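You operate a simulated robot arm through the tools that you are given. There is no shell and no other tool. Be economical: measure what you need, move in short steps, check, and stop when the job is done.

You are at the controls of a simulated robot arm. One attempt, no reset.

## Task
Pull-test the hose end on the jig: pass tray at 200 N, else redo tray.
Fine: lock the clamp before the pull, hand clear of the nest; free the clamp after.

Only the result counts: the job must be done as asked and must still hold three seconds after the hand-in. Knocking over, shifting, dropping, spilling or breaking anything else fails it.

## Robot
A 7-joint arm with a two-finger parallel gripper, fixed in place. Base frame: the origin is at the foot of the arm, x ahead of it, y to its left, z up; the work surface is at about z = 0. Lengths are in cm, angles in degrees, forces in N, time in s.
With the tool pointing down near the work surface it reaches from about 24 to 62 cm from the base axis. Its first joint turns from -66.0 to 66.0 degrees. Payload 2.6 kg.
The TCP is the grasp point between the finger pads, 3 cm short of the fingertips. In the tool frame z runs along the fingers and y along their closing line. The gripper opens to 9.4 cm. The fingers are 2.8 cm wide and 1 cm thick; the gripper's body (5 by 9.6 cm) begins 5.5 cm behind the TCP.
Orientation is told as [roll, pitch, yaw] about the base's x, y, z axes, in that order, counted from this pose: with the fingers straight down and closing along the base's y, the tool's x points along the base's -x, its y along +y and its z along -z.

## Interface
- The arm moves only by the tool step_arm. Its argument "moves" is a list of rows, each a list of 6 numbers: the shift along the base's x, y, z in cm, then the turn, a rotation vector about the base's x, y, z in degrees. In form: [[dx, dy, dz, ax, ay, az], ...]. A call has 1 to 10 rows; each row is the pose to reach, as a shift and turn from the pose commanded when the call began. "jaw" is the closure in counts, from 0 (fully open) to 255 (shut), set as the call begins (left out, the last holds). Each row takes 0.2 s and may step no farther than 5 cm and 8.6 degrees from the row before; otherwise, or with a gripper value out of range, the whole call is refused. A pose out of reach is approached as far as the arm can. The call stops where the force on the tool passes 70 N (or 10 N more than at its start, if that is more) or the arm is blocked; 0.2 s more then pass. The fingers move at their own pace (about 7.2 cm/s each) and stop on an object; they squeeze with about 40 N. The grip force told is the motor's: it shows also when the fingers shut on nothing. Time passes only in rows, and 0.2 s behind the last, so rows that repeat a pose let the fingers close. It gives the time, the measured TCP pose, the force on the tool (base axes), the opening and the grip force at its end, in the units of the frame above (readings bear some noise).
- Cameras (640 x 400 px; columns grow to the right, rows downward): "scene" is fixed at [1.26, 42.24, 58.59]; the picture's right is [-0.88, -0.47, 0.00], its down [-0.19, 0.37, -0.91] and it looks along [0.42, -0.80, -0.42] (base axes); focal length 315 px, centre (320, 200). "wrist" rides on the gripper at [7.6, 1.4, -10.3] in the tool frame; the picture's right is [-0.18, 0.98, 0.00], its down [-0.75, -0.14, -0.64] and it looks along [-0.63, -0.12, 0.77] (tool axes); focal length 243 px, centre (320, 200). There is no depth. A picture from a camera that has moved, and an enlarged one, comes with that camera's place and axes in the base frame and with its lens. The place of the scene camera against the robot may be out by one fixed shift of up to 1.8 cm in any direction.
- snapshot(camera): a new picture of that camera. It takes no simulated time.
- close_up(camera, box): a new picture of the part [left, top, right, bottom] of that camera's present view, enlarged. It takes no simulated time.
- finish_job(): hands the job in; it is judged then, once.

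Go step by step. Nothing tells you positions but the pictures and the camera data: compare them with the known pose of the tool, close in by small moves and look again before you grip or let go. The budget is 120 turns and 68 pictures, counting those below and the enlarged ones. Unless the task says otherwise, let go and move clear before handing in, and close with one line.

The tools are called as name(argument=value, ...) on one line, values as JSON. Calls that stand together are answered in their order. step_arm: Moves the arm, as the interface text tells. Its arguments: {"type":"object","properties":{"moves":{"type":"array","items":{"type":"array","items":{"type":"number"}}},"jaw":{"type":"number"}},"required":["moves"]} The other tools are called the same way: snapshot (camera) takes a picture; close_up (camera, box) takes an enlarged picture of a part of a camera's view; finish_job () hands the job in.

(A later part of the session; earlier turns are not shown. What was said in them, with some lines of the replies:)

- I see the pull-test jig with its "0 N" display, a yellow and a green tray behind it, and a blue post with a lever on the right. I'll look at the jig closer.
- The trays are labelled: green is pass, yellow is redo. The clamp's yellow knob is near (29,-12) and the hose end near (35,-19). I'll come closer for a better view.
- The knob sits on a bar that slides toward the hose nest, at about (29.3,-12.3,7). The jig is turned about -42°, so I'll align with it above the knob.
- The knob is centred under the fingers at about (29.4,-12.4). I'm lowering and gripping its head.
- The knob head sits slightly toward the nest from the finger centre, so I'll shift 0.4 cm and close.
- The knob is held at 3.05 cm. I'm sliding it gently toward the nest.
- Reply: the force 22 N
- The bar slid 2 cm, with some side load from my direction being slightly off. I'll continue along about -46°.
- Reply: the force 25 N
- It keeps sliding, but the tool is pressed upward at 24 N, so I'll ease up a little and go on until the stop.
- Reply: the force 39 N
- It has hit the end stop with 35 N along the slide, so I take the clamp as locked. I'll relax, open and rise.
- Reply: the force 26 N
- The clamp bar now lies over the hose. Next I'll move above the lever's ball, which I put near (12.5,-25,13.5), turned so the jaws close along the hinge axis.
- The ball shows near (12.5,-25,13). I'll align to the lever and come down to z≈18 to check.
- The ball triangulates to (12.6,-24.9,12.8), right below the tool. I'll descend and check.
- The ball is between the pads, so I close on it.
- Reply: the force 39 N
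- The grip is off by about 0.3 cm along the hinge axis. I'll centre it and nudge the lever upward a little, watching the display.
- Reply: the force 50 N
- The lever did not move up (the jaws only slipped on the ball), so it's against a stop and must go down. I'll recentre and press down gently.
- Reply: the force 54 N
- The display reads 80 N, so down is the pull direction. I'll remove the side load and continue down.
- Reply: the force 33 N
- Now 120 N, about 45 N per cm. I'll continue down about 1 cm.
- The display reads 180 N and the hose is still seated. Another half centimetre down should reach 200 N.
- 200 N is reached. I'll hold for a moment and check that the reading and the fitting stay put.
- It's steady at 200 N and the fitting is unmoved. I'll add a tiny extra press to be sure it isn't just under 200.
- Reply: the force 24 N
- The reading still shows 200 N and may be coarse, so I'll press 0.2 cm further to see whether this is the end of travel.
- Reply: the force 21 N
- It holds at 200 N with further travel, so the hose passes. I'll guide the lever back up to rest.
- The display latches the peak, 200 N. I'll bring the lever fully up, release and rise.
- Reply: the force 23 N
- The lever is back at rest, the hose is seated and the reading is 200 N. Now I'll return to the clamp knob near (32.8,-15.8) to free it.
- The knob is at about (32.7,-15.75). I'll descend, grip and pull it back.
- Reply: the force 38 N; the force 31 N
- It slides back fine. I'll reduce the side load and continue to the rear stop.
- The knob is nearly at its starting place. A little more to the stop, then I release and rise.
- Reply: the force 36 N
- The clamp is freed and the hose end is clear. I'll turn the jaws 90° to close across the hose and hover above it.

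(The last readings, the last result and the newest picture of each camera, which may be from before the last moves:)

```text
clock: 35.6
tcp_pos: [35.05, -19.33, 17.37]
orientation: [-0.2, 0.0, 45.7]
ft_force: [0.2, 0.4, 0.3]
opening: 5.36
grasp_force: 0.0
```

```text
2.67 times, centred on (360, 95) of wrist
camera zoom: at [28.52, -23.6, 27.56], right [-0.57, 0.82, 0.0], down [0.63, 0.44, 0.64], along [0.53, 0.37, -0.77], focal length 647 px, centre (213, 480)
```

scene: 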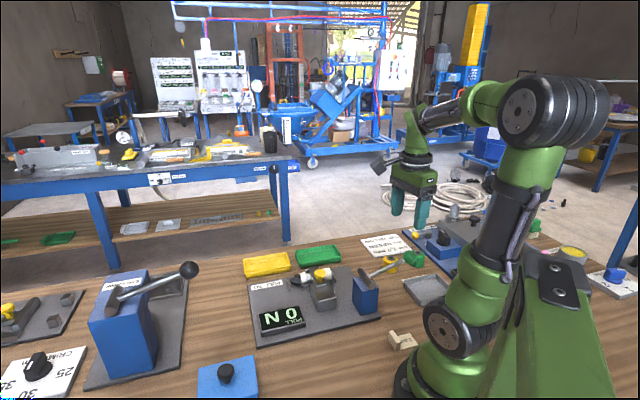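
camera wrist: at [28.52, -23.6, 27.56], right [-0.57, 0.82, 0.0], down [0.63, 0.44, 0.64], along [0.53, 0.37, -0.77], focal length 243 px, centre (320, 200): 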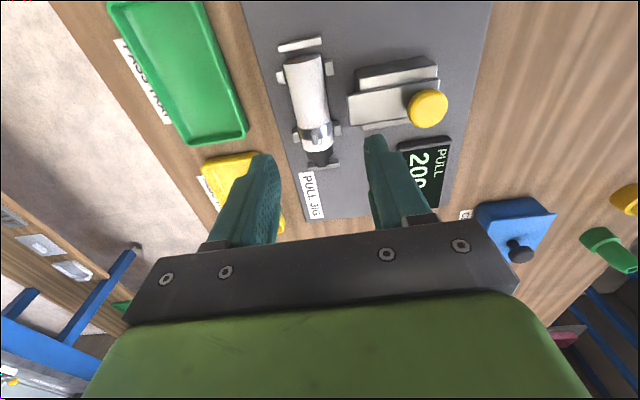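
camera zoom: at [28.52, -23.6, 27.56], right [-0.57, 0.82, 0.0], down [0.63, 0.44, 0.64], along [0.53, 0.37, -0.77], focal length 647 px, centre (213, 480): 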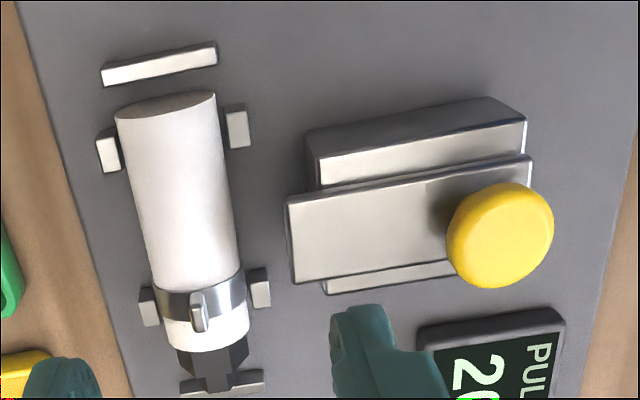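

The hose lies in two cradle pairs with a free middle at about (35.6,-19.85), axis near 45°, centre z≈2.8. I'll narrow the jaws to about 4.2 cm and come down halfway to check.

step_arm(moves=[[0.55, -0.5, -3, 0, 0, 0], [0.55, -0.5, -6, 0, 0, 0], [0.55, -0.5, -8, 0, 0, 0]], jaw=141)

snapshot(camera="wrist")

close_up(camera="scene", box=[260, 220, 380, 300])

```text
clock: 36.4
tcp_pos: [35.66, -19.93, 9.42]
orientation: [-0.1, 0.0, 45.5]
ft_force: [-0.1, 0.2, 0.3]
opening: 4.2
grasp_force: 0.1
```

```text
25 pictures are left
camera wrist: at [29.13, -24.24, 19.5], right [-0.57, 0.82, 0.0], down [0.63, 0.44, 0.64], along [0.53, 0.37, -0.77], focal length 243 px, centre (320, 200)
```

wrist: 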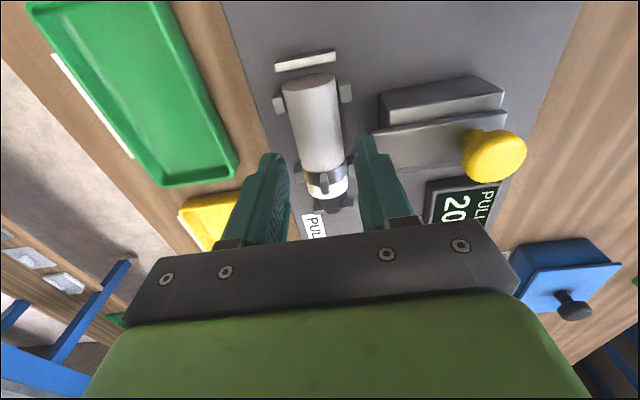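

```text
5.00 times, centred on (320, 260) of scene
camera zoom: at [1.26, 42.24, 58.59], right [-0.88, -0.47, 0.0], down [-0.19, 0.37, -0.91], along [0.42, -0.8, -0.42], focal length 1573 px, centre (320, -100)
```

zoom: 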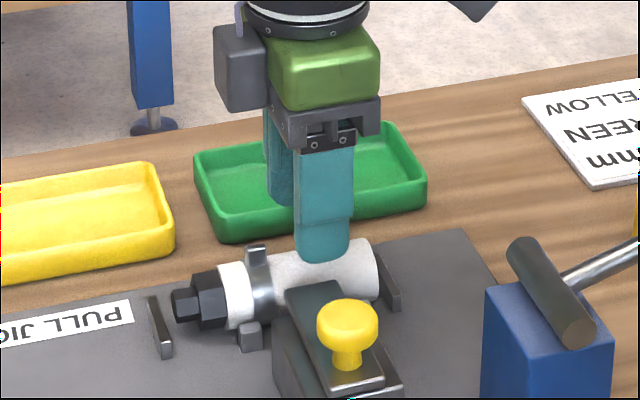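

The hose middle projects to (35.6,-19.9), right under the tool. I'll descend to grip height.

step_arm(moves=[[0, 0, -1.6, 0, 0, 0], [0, 0, -3.2, 0, 0, 0], [0, 0, -4.8, 0, 0, 0]])

snapshot(camera="wrist")

close_up(camera="scene", box=[260, 220, 380, 300])

```text
clock: 37.2
tcp_pos: [36.15, -20.37, 5.66]
orientation: [-1.5, -0.2, 45.3]
ft_force: [-1.7, 0.0, 8.4]
opening: 4.24
grasp_force: 0.1
stopped in row 3: the force on the tool passed its limit (the readings are from after the stop); the commanded pose is now the measured one
```

```text
23 pictures are left
camera wrist: at [29.34, -24.5, 15.73], right [-0.57, 0.82, -0.02], down [0.62, 0.45, 0.65], along [0.54, 0.35, -0.76], focal length 243 px, centre (320, 200)
```

wrist: 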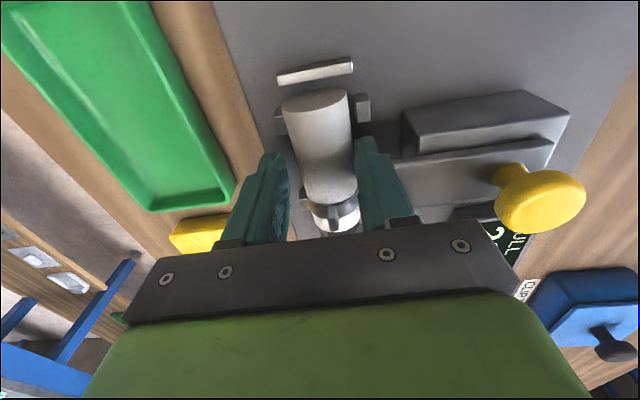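

```text
5.00 times, centred on (320, 260) of scene
camera zoom: at [1.25, 42.24, 58.59], right [-0.88, -0.47, 0.0], down [-0.19, 0.37, -0.91], along [0.42, -0.8, -0.42], focal length 1573 px, centre (320, -100)
```

zoom: 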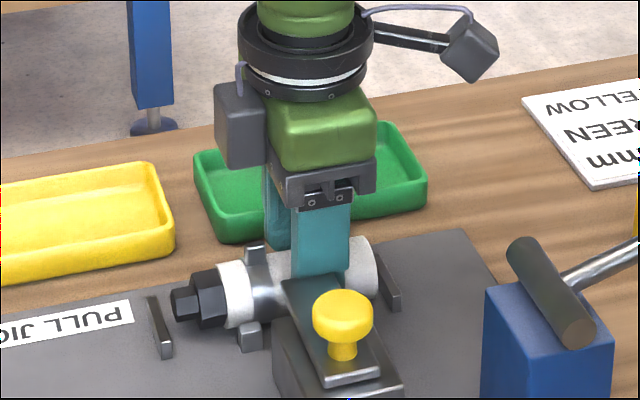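

I touched something, probably the clamp bar's tip with the near finger. I'll back up and look again.

step_arm(moves=[[0, 0, 1.5, 0, 0, 0], [-0.4, 0.4, 4, 0, 0, 0], [-0.4, 0.4, 4, 0, 0, 0]])

close_up(camera="scene", box=[260, 220, 380, 300])

close_up(camera="wrist", box=[240, 20, 480, 170])

```text
clock: 38.0
tcp_pos: [35.62, -20.2, 9.59]
orientation: [-1.3, -0.2, 45.3]
ft_force: [-0.1, -0.4, 0.6]
opening: 4.16
grasp_force: 0.1
```

```text
5.00 times, centred on (320, 260) of scene
camera zoom: at [1.26, 42.24, 58.59], right [-0.88, -0.47, 0.0], down [-0.19, 0.37, -0.91], along [0.42, -0.8, -0.42], focal length 1573 px, centre (320, -100)
```

zoom: 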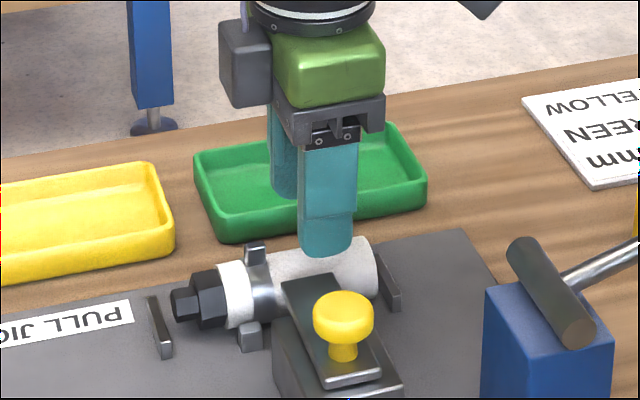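

```text
2.67 times, centred on (360, 95) of wrist
camera zoom: at [28.84, -24.33, 19.7], right [-0.57, 0.82, -0.02], down [0.62, 0.45, 0.65], along [0.54, 0.35, -0.76], focal length 647 px, centre (213, 480)
```

zoom: 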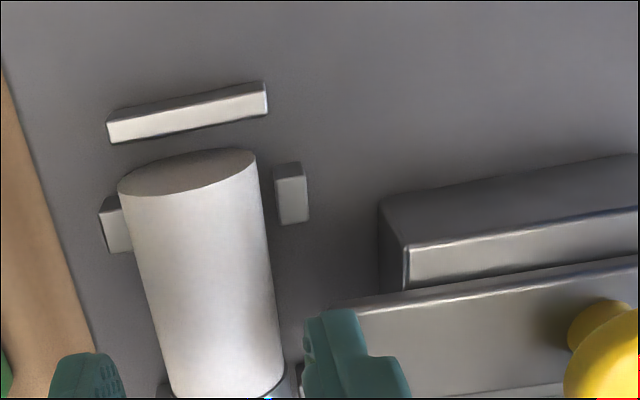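

The bar got dragged about 0.4 cm toward the nest, so it must go back to its rear stop. I'll straddle the knob with the jaws as they are and push it back, also levelling the tool.

step_arm(moves=[[0, 0, 4, 1.4, 0, 0], [-2, 2.5, 5, 1.4, 0, 0], [-4, 5, 5, 1.4, 0, 0], [-6, 7.4, 5, 1.4, 0, 0], [-6, 7.4, 5, 1.4, 0, 0]], jaw=100)

snapshot(camera="wrist")

```text
clock: 39.2
tcp_pos: [29.87, -12.49, 14.46]
orientation: [-0.4, -1.2, 45.3]
ft_force: [-0.4, 0.0, -0.2]
opening: 5.7
grasp_force: 0.1
```

```text
19 pictures are left
camera wrist: at [23.03, -16.93, 24.46], right [-0.57, 0.82, 0.0], down [0.62, 0.43, 0.66], along [0.54, 0.37, -0.75], focal length 243 px, centre (320, 200)
```

wrist: 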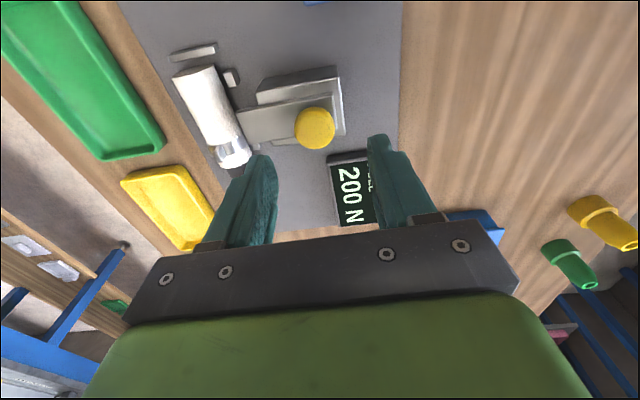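

The knob is between the jaws at (29.8,-12.7). I'll level the tool, lower, and push the knob back toward the stop.

step_arm(moves=[[-0.1, -0.1, -3, -0.57, 1.12, 0], [-0.1, -0.1, -6.1, -0.57, 1.12, 0], [-0.5, 0.3, -6.1, -0.57, 1.12, 0], [-0.9, 0.7, -6.1, -0.57, 1.12, 0], [-1.2, 1.0, -6.1, -0.57, 1.12, 0]])

step_arm(moves=[[-0.2, 0.2, 0, 0, 0, 0], [-0.4, 0.4, 0, 0, 0, 0], [-0.6, 0.6, 0, 0, 0, 0]])

```text
clock: 40.4
tcp_pos: [28.52, -11.64, 8.5]
orientation: [-0.1, -0.1, 45.3]
ft_force: [2.0, -1.3, 3.9]
opening: 5.81
grasp_force: 0.7
```

```text
clock: 41.2
tcp_pos: [27.94, -11.23, 8.52]
orientation: [-0.2, 0.0, 45.2]
ft_force: [8.9, -19.3, -2.8]
opening: 6.81
grasp_force: 9.4
```

The knob is pushed against the rear stop with about 20 N. I'll rise and check the bar's place.

step_arm(moves=[[0.5, -0.5, 0, 0, 0, 0], [0.5, -0.5, 3, 0, 0, 0], [0.5, -0.5, 7, 0, 0, 0], [3, -3, 9, 0, 0, 0], [5.5, -5.9, 9, 0, 0, 0], [7.8, -8.3, 9, 0, 0, 0], [7.8, -8.3, 9, 0, 0, 0]], jaw=146)

snapshot(camera="wrist")

close_up(camera="scene", box=[260, 220, 380, 300])

```text
clock: 42.8
tcp_pos: [35.7, -19.3, 17.34]
orientation: [0.1, 0.0, 45.3]
ft_force: [0.6, 0.4, 0.1]
opening: 4.01
grasp_force: 0.1
```

```text
18 pictures are left
camera wrist: at [29.05, -23.62, 27.53], right [-0.57, 0.82, 0.0], down [0.63, 0.44, 0.64], along [0.53, 0.37, -0.77], focal length 243 px, centre (320, 200)
```

wrist: 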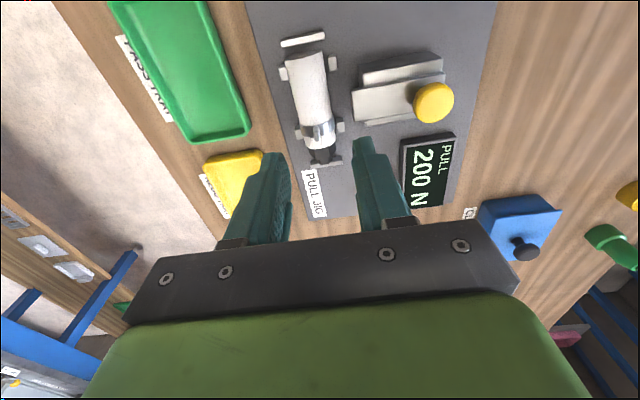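

```text
5.00 times, centred on (320, 260) of scene
camera zoom: at [1.26, 42.24, 58.59], right [-0.88, -0.47, 0.0], down [-0.19, 0.37, -0.91], along [0.42, -0.8, -0.42], focal length 1573 px, centre (320, -100)
```

zoom: 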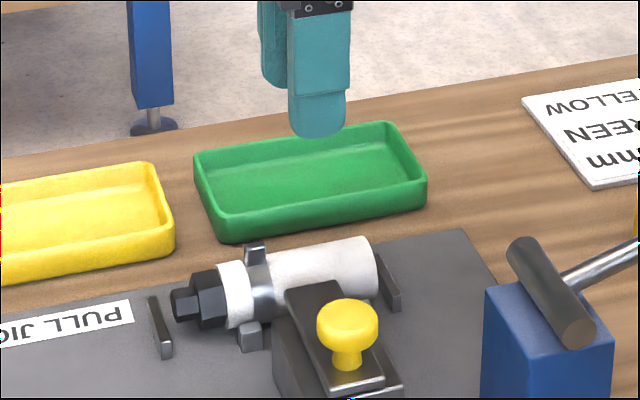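

The bar is back at its rear stop. I'll line up at a slightly better spot along the hose and stop with the tips just above the bar to compare.

step_arm(moves=[[0.36, -0.35, -4, 0, 0, 0], [0.36, -0.35, -7, 0, 0, 0], [0.36, -0.35, -9, 0, 0, 0], [0.36, -0.35, -9, 0, 0, 0]])

close_up(camera="wrist", box=[240, 50, 440, 250])

close_up(camera="scene", box=[290, 240, 370, 290])

```text
clock: 43.8
tcp_pos: [36.03, -19.44, 8.24]
orientation: [0.0, 0.1, 45.2]
ft_force: [-0.5, -0.1, -0.2]
opening: 4.0
grasp_force: 0.1
```

```text
2.00 times, centred on (340, 150) of wrist
camera zoom: at [29.41, -23.76, 18.43], right [-0.57, 0.82, 0.0], down [0.63, 0.44, 0.64], along [0.53, 0.37, -0.77], focal length 485 px, centre (280, 300)
```

zoom: 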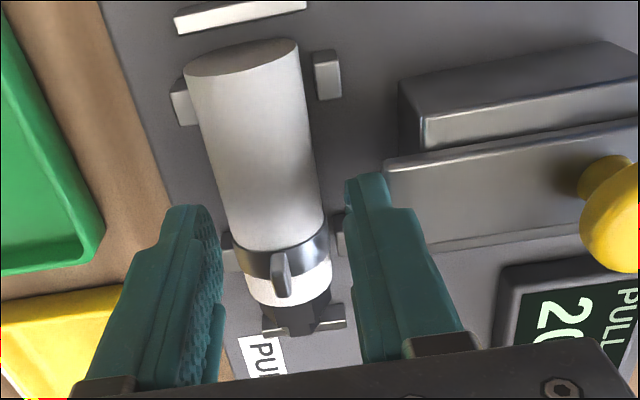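

```text
8.00 times, centred on (330, 265) of scene
camera zoom: at [1.26, 42.24, 58.59], right [-0.88, -0.47, 0.0], down [-0.19, 0.37, -0.91], along [0.42, -0.8, -0.42], focal length 2517 px, centre (240, -320)
```

zoom: 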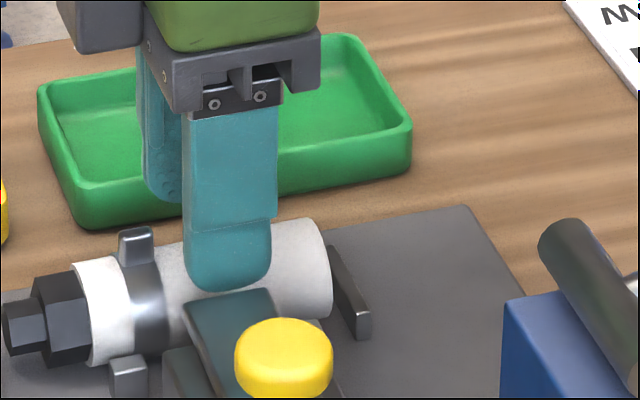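

Compared in the same view, the hose sits about 0.7 cm further out than the jaw centre, which explains the contact. I'll shift outward and look again.

step_arm(moves=[[0.48, -0.47, 0, 0, 0, 0], [0.48, -0.47, 0, 0, 0, 0]])

close_up(camera="wrist", box=[240, 50, 440, 250])

```text
clock: 44.4
tcp_pos: [36.55, -19.97, 8.29]
orientation: [0.0, 0.0, 45.3]
ft_force: [-0.4, -0.3, 0.6]
opening: 3.96
grasp_force: 0.1
```

```text
2.00 times, centred on (340, 150) of wrist
camera zoom: at [29.93, -24.22, 18.42], right [-0.57, 0.82, 0.0], down [0.63, 0.44, 0.64], along [0.53, 0.37, -0.77], focal length 485 px, centre (280, 300)
```

zoom: 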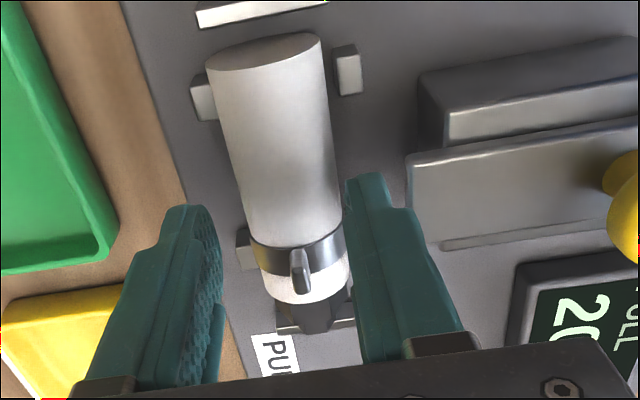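

Now the hose is centred and the bar clears. I'll open a touch more and descend slowly.

step_arm(moves=[[0, 0, 0, 0, 0, 0], [0, 0, -0.7, 0, 0, 0], [0, 0, -1.4, 0, 0, 0], [0, 0, -2, 0, 0, 0]], jaw=137)

step_arm(moves=[[0, 0, -0.5, 0, 0, 0], [0, 0, -1, 0, 0, 0], [0, 0, -1.4, 0, 0, 0]])

close_up(camera="wrist", box=[240, 50, 440, 250])

```text
clock: 45.4
tcp_pos: [36.45, -19.99, 6.3]
orientation: [0.0, 0.1, 45.3]
ft_force: [0.0, -0.1, -0.5]
opening: 4.33
grasp_force: 0.1
```

```text
clock: 46.2
tcp_pos: [36.55, -20.13, 4.94]
orientation: [0.0, 0.0, 45.3]
ft_force: [-0.3, 0.4, 1.2]
opening: 4.37
grasp_force: 0.8
```

```text
2.00 times, centred on (340, 150) of wrist
camera zoom: at [29.95, -24.44, 15.1], right [-0.57, 0.82, 0.0], down [0.63, 0.44, 0.64], along [0.53, 0.37, -0.77], focal length 485 px, centre (280, 300)
```

zoom: 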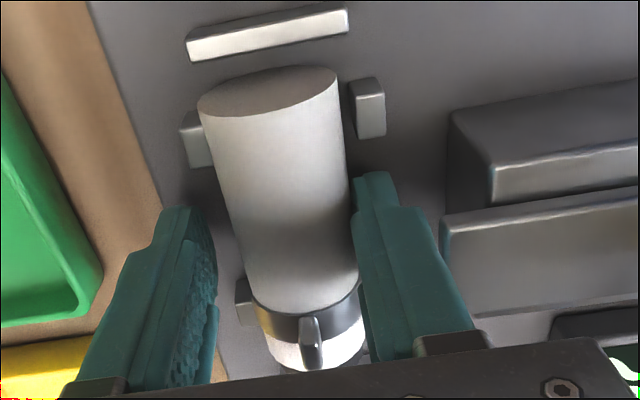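

The fingers straddle the hose. I'll shift 0.2 cm to even the gaps, then close.

step_arm(moves=[[-0.1, 0.1, 0, 0, 0, 0], [-0.1, 0.1, 0, 0, 0, 0], [-0.1, 0.1, 0, 0, 0, 0], [-0.1, 0.1, 0, 0, 0, 0]], jaw=255)

step_arm(moves=[[0, 0, 0.4, 0, 0, 0], [0, 0, 0.9, 0, 0, 0], [0, 0, 1.5, 0, 0, 0]])

close_up(camera="scene", box=[260, 220, 380, 300])

```text
clock: 47.2
tcp_pos: [36.37, -19.87, 4.91]
orientation: [0.3, 0.0, 45.2]
ft_force: [-7.7, 5.5, -6.9]
opening: 3.41
grasp_force: 40.4
```

```text
clock: 48.0
tcp_pos: [36.36, -19.81, 6.68]
orientation: [0.2, 0.0, 45.3]
ft_force: [-11.6, 7.6, 13.0]
opening: 2.86
grasp_force: 40.2
```

```text
5.00 times, centred on (320, 260) of scene
camera zoom: at [1.25, 42.24, 58.59], right [-0.88, -0.47, 0.0], down [-0.19, 0.37, -0.91], along [0.42, -0.8, -0.42], focal length 1573 px, centre (320, -100)
```

zoom: 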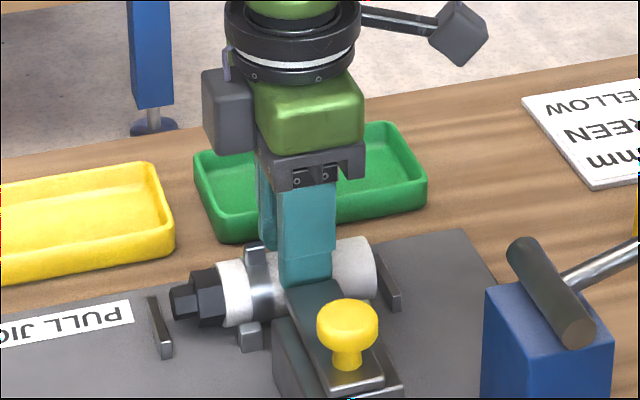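

The grip slid up the hose because I was holding too high. I'll go back down, open, go deeper and re-grip.

step_arm(moves=[[0, 0, -0.6, 0, 0, 0], [0, 0, -1.2, 0, 0, 0]])

step_arm(moves=[[0, 0, 0, 0, 0, 0], [0, 0, 0, 0, 0, 0], [0, 0, -0.4, 0, 0, 0], [0, 0, -0.7, 0, 0, 0], [0, 0, -0.9, 0, 0, 0]], jaw=140)

close_up(camera="wrist", box=[240, 50, 440, 250])

```text
clock: 48.4
tcp_pos: [36.39, -19.83, 6.6]
orientation: [0.3, 0.0, 45.2]
ft_force: [-3.8, 2.5, 9.7]
opening: 2.94
grasp_force: 39.8
stopped in row 1: the force on the tool passed its limit (the readings are from after the stop); the commanded pose is now the measured one
```

```text
clock: 49.6
tcp_pos: [36.42, -19.79, 5.77]
orientation: [0.1, -0.1, 45.3]
ft_force: [0.2, -0.5, -0.4]
opening: 4.24
grasp_force: 0.0
```

```text
2.00 times, centred on (340, 150) of wrist
camera zoom: at [29.84, -24.11, 15.9], right [-0.57, 0.82, 0.0], down [0.63, 0.43, 0.64], along [0.53, 0.37, -0.77], focal length 485 px, centre (280, 300)
```

zoom: 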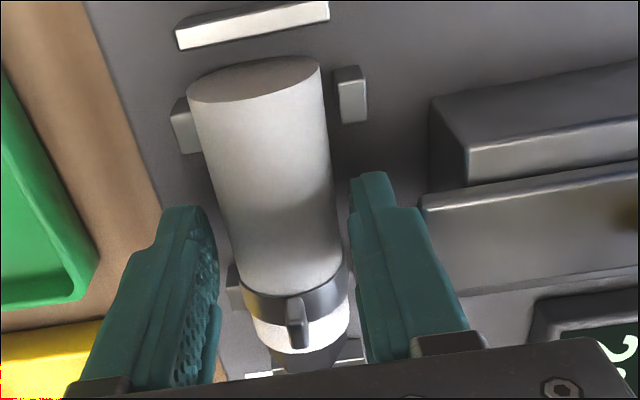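

The fingers are open around the hose at z 5.8, with gaps on both sides. I'll go down to about z 4.2, watching the force.

step_arm(moves=[[0, 0, -0.5, 0, 0, 0], [0, 0, -1.0, 0, 0, 0], [0, 0, -1.3, 0, 0, 0], [0, 0, -1.55, 0, 0, 0]])

```text
clock: 50.6
tcp_pos: [36.41, -19.73, 4.24]
orientation: [0.2, -0.1, 45.2]
ft_force: [0.1, 0.0, -0.8]
opening: 4.25
grasp_force: 0.1
```

No contact yet. A little lower, then close and make a small lift.

step_arm(moves=[[0, 0, -0.2, 0, 0, 0], [0, 0, -0.2, 0, 0, 0]])

step_arm(moves=[[0, 0, 0, 0, 0, 0], [0, 0, 0, 0, 0, 0], [0, 0, 0, 0, 0, 0], [0, 0, 0, 0, 0, 0]], jaw=255)

step_arm(moves=[[0, 0, 0.3, 0, 0, 0], [0, 0, 0.6, 0, 0, 0]])

```text
clock: 51.2
tcp_pos: [36.5, -19.84, 4.1]
orientation: [0.3, -0.1, 45.1]
ft_force: [0.1, 0.8, 3.7]
opening: 4.18
grasp_force: 0.1
```

```text
clock: 52.2
tcp_pos: [36.43, -19.71, 3.96]
orientation: [0.3, -0.2, 45.1]
ft_force: [-7.3, 5.1, 11.9]
opening: 3.44
grasp_force: 40.2
```

```text
clock: 52.8
tcp_pos: [36.44, -19.78, 4.54]
orientation: [0.2, 0.1, 45.2]
ft_force: [0.2, 0.9, -1.6]
opening: 3.44
grasp_force: 39.7
```

The opening holds at 3.44 cm. I'll keep lifting slowly.

step_arm(moves=[[0, 0, 0.5, 0, 0, 0], [0, 0, 1.0, 0, 0, 0], [0, 0, 1.6, 0, 0, 0], [0, 0, 2.4, 0, 0, 0]])

close_up(camera="scene", box=[240, 210, 390, 310])

```text
clock: 53.8
tcp_pos: [36.49, -19.82, 7.04]
orientation: [0.3, -0.1, 45.2]
ft_force: [0.7, -0.2, -2.0]
opening: 3.42
grasp_force: 40.0
```

```text
4.00 times, centred on (315, 260) of scene
camera zoom: at [1.26, 42.24, 58.59], right [-0.88, -0.47, 0.0], down [-0.19, 0.37, -0.91], along [0.42, -0.8, -0.42], focal length 1258 px, centre (340, -40)
```

zoom: 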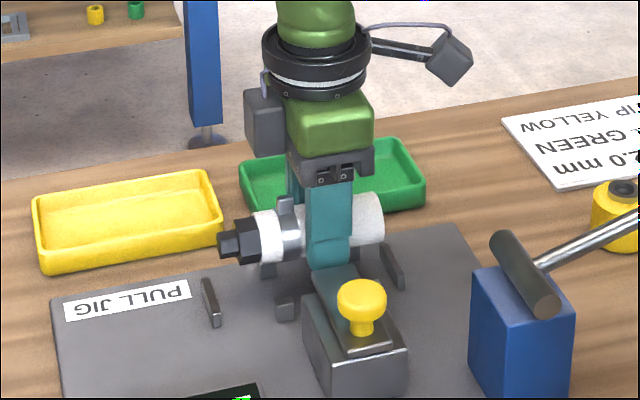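

The hose end is lifted clean. I'll raise it and carry it over the green pass tray, whose centre I take at about (41,-30).

step_arm(moves=[[0, 0, 3, 0, 0, 0], [0, 0, 6.5, 0, 0, 0], [1, -2.8, 7, 0, 0, 0], [2, -5.6, 7, 0, 0, 0], [3, -8.4, 7, 0, 0, 0], [3.9, -11.2, 7, 0, 0, 0], [3.9, -11.2, 7, 0, 0, 0]])

snapshot(camera="wrist")

close_up(camera="scene", box=[240, 190, 390, 290])

```text
clock: 55.4
tcp_pos: [40.23, -30.97, 13.78]
orientation: [0.3, 0.0, 45.1]
ft_force: [0.2, 0.0, -1.3]
opening: 3.43
grasp_force: 40.1
```

```text
9 pictures are left
camera wrist: at [33.73, -35.23, 23.99], right [-0.57, 0.82, 0.0], down [0.63, 0.43, 0.64], along [0.53, 0.37, -0.77], focal length 243 px, centre (320, 200)
```

wrist: 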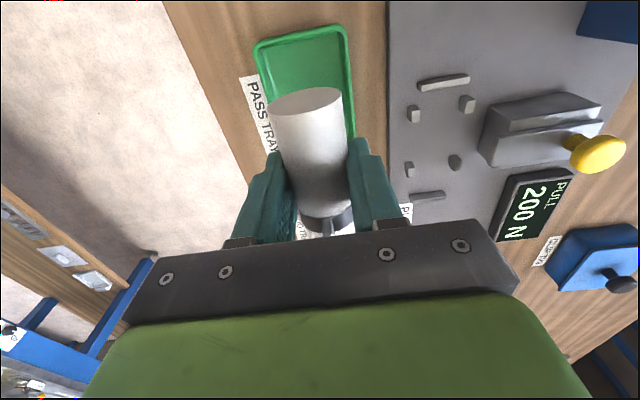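

```text
4.00 times, centred on (315, 240) of scene
camera zoom: at [1.26, 42.24, 58.59], right [-0.88, -0.47, 0.0], down [-0.19, 0.37, -0.91], along [0.42, -0.8, -0.42], focal length 1258 px, centre (340, 40)
```

zoom: 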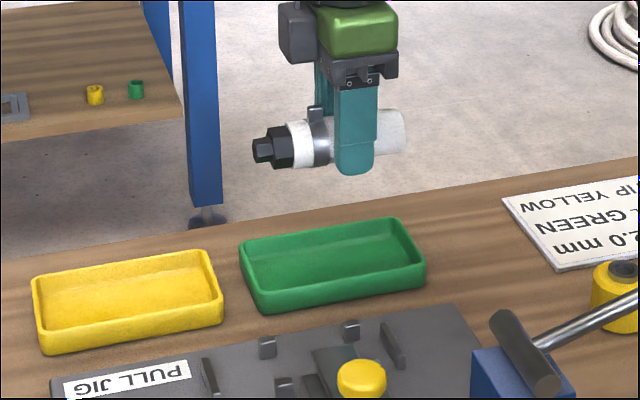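

The hose is over the green tray but needs about 0.6 cm outward and 0.5 cm along. I'll adjust and go down to z≈7.5 to check.

step_arm(moves=[[0.08, -0.78, -2, 0, 0, 0], [0.08, -0.78, -4.5, 0, 0, 0], [0.08, -0.78, -6.3, 0, 0, 0], [0.08, -0.78, -6.3, 0, 0, 0]])

close_up(camera="wrist", box=[220, 0, 460, 240])

close_up(camera="scene", box=[240, 210, 390, 310])

```text
clock: 56.4
tcp_pos: [40.23, -31.66, 7.55]
orientation: [0.2, -0.1, 45.3]
ft_force: [-0.6, -0.1, -1.1]
opening: 3.44
grasp_force: 39.7
```

```text
1.67 times, centred on (340, 120) of wrist
camera zoom: at [33.73, -36.02, 17.76], right [-0.57, 0.82, 0.0], down [0.63, 0.43, 0.64], along [0.53, 0.37, -0.77], focal length 404 px, centre (287, 333)
```

zoom: 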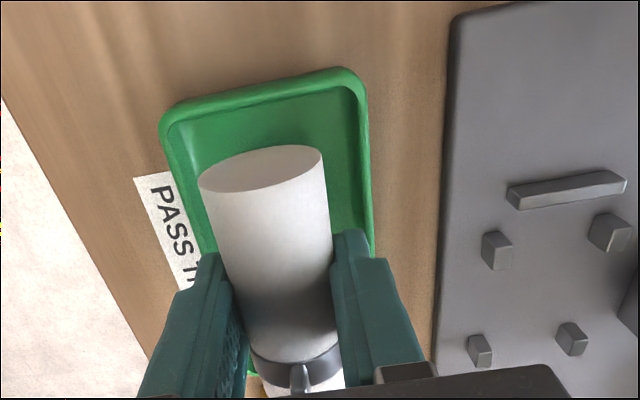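

```text
4.00 times, centred on (315, 260) of scene
camera zoom: at [1.26, 42.24, 58.59], right [-0.88, -0.47, 0.0], down [-0.19, 0.37, -0.91], along [0.42, -0.8, -0.42], focal length 1258 px, centre (340, -40)
```

zoom: 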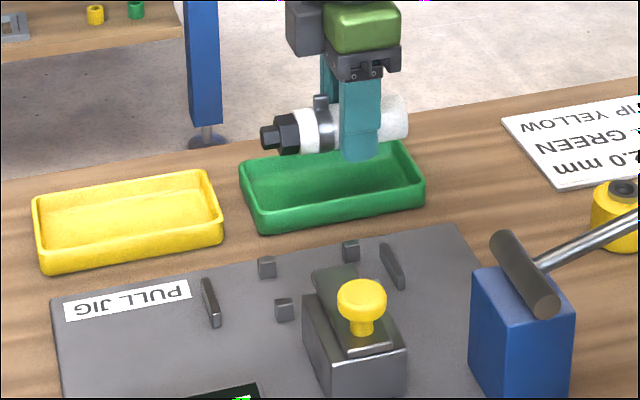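

Projected straight down, the hose lands centred in the green tray with room for the fingers. I'll lower it slowly.

step_arm(moves=[[0, 0, -0.8, 0, 0, 0], [0, 0, -1.6, 0, 0, 0], [0, 0, -2.4, 0, 0, 0], [0, 0, -3.0, 0, 0, 0], [0, 0, -3.4, 0, 0, 0]])

step_arm(moves=[[0, 0, -0.2, 0, 0, 0], [0, 0, -0.4, 0, 0, 0]])

close_up(camera="wrist", box=[220, 0, 460, 240])

```text
clock: 57.6
tcp_pos: [40.23, -31.67, 4.15]
orientation: [0.2, -0.1, 45.2]
ft_force: [0.6, -0.3, -1.1]
opening: 3.43
grasp_force: 40.4
```

```text
clock: 58.2
tcp_pos: [40.38, -31.84, 3.76]
orientation: [0.2, -0.2, 45.2]
ft_force: [1.6, 0.4, -1.3]
opening: 3.42
grasp_force: 39.8
```

```text
1.67 times, centred on (340, 120) of wrist
camera zoom: at [33.78, -36.1, 13.95], right [-0.57, 0.82, 0.0], down [0.63, 0.43, 0.64], along [0.53, 0.37, -0.77], focal length 404 px, centre (287, 333)
```

zoom: 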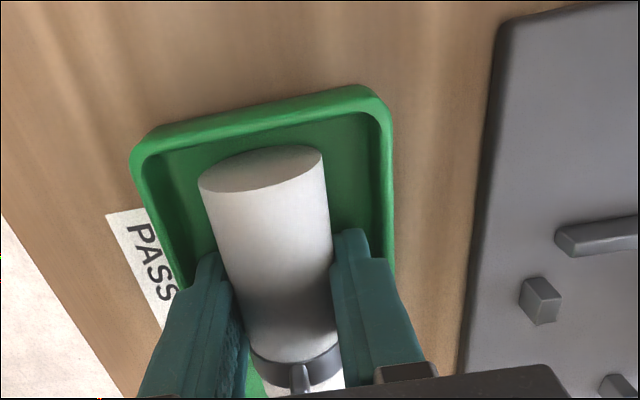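

The hose is inside the tray and not yet touching. I'll lower in tiny steps for contact.

step_arm(moves=[[0, 0, -0.15, 0, 0, 0], [0, 0, -0.3, 0, 0, 0]])

```text
clock: 58.8
tcp_pos: [40.24, -31.73, 3.58]
orientation: [0.3, -0.1, 45.2]
ft_force: [-0.3, -0.5, -1.4]
opening: 3.41
grasp_force: 39.8
```

step_arm(moves=[[0, 0, -0.1, 0, 0, 0], [0, 0, -0.2, 0, 0, 0]])

```text
clock: 59.4
tcp_pos: [40.39, -31.74, 3.59]
orientation: [0.2, -0.1, 45.1]
ft_force: [-7.3, 5.4, 11.3]
opening: 3.44
grasp_force: 39.5
```

Light contact with the tray floor at 11 N. I'll open slightly, then rise straight up.

step_arm(moves=[[0, 0, 0.1, 0, 0, 0], [0, 0, 0.1, 0, 0, 0], [0, 0, 0.1, 0, 0, 0]], jaw=147)

step_arm(moves=[[0, 0, 0.5, 0, 0, 0], [0, 0, 1.2, 0, 0, 0], [0, 0, 2.2, 0, 0, 0], [0, 0, 4, 0, 0, 0], [0, 0, 8, 0, 0, 0], [0, 0, 12, 0, 0, 0]])

snapshot(camera="wrist")

close_up(camera="scene", box=[240, 210, 450, 340])

```text
clock: 60.2
tcp_pos: [40.38, -31.74, 3.57]
orientation: [0.3, -0.1, 45.1]
ft_force: [-15.2, 10.5, 21.3]
opening: 3.46
grasp_force: 0.0
```

```text
clock: 61.6
tcp_pos: [40.43, -31.91, 15.81]
orientation: [0.3, 0.0, 45.2]
ft_force: [0.1, -0.9, 1.0]
opening: 3.97
grasp_force: 0.0
```

```text
4 pictures are left
camera wrist: at [33.84, -36.25, 25.98], right [-0.57, 0.82, 0.0], down [0.63, 0.43, 0.64], along [0.53, 0.37, -0.77], focal length 243 px, centre (320, 200)
```

wrist: 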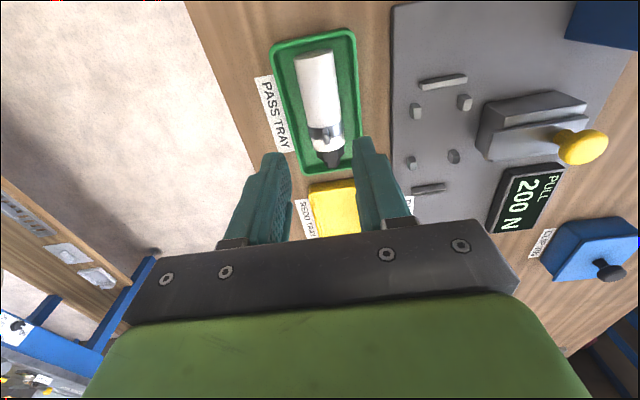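

```text
3.05 times, centred on (345, 275) of scene
camera zoom: at [1.26, 42.24, 58.59], right [-0.88, -0.47, 0.0], down [-0.19, 0.37, -0.91], along [0.42, -0.8, -0.42], focal length 959 px, centre (244, -29)
```

zoom: 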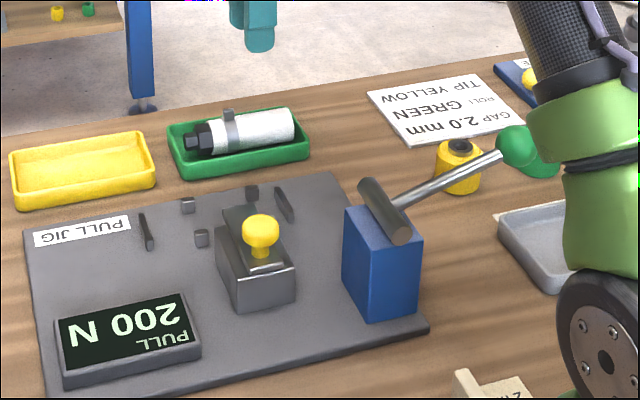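

The hose end lies in the green pass tray, the clamp is back at its rear stop, the lever is at rest and the arm is clear. I'm handing in.

finish_job()

```text
The job is handed in.
```

The hose end held the 200 N pull with the clamp locked and the hand clear of the nest. It is now in the green pass tray and the clamp is freed; while reaching for the hose I nudged the freed clamp bar about 0.4 cm and pushed it back to its stop.
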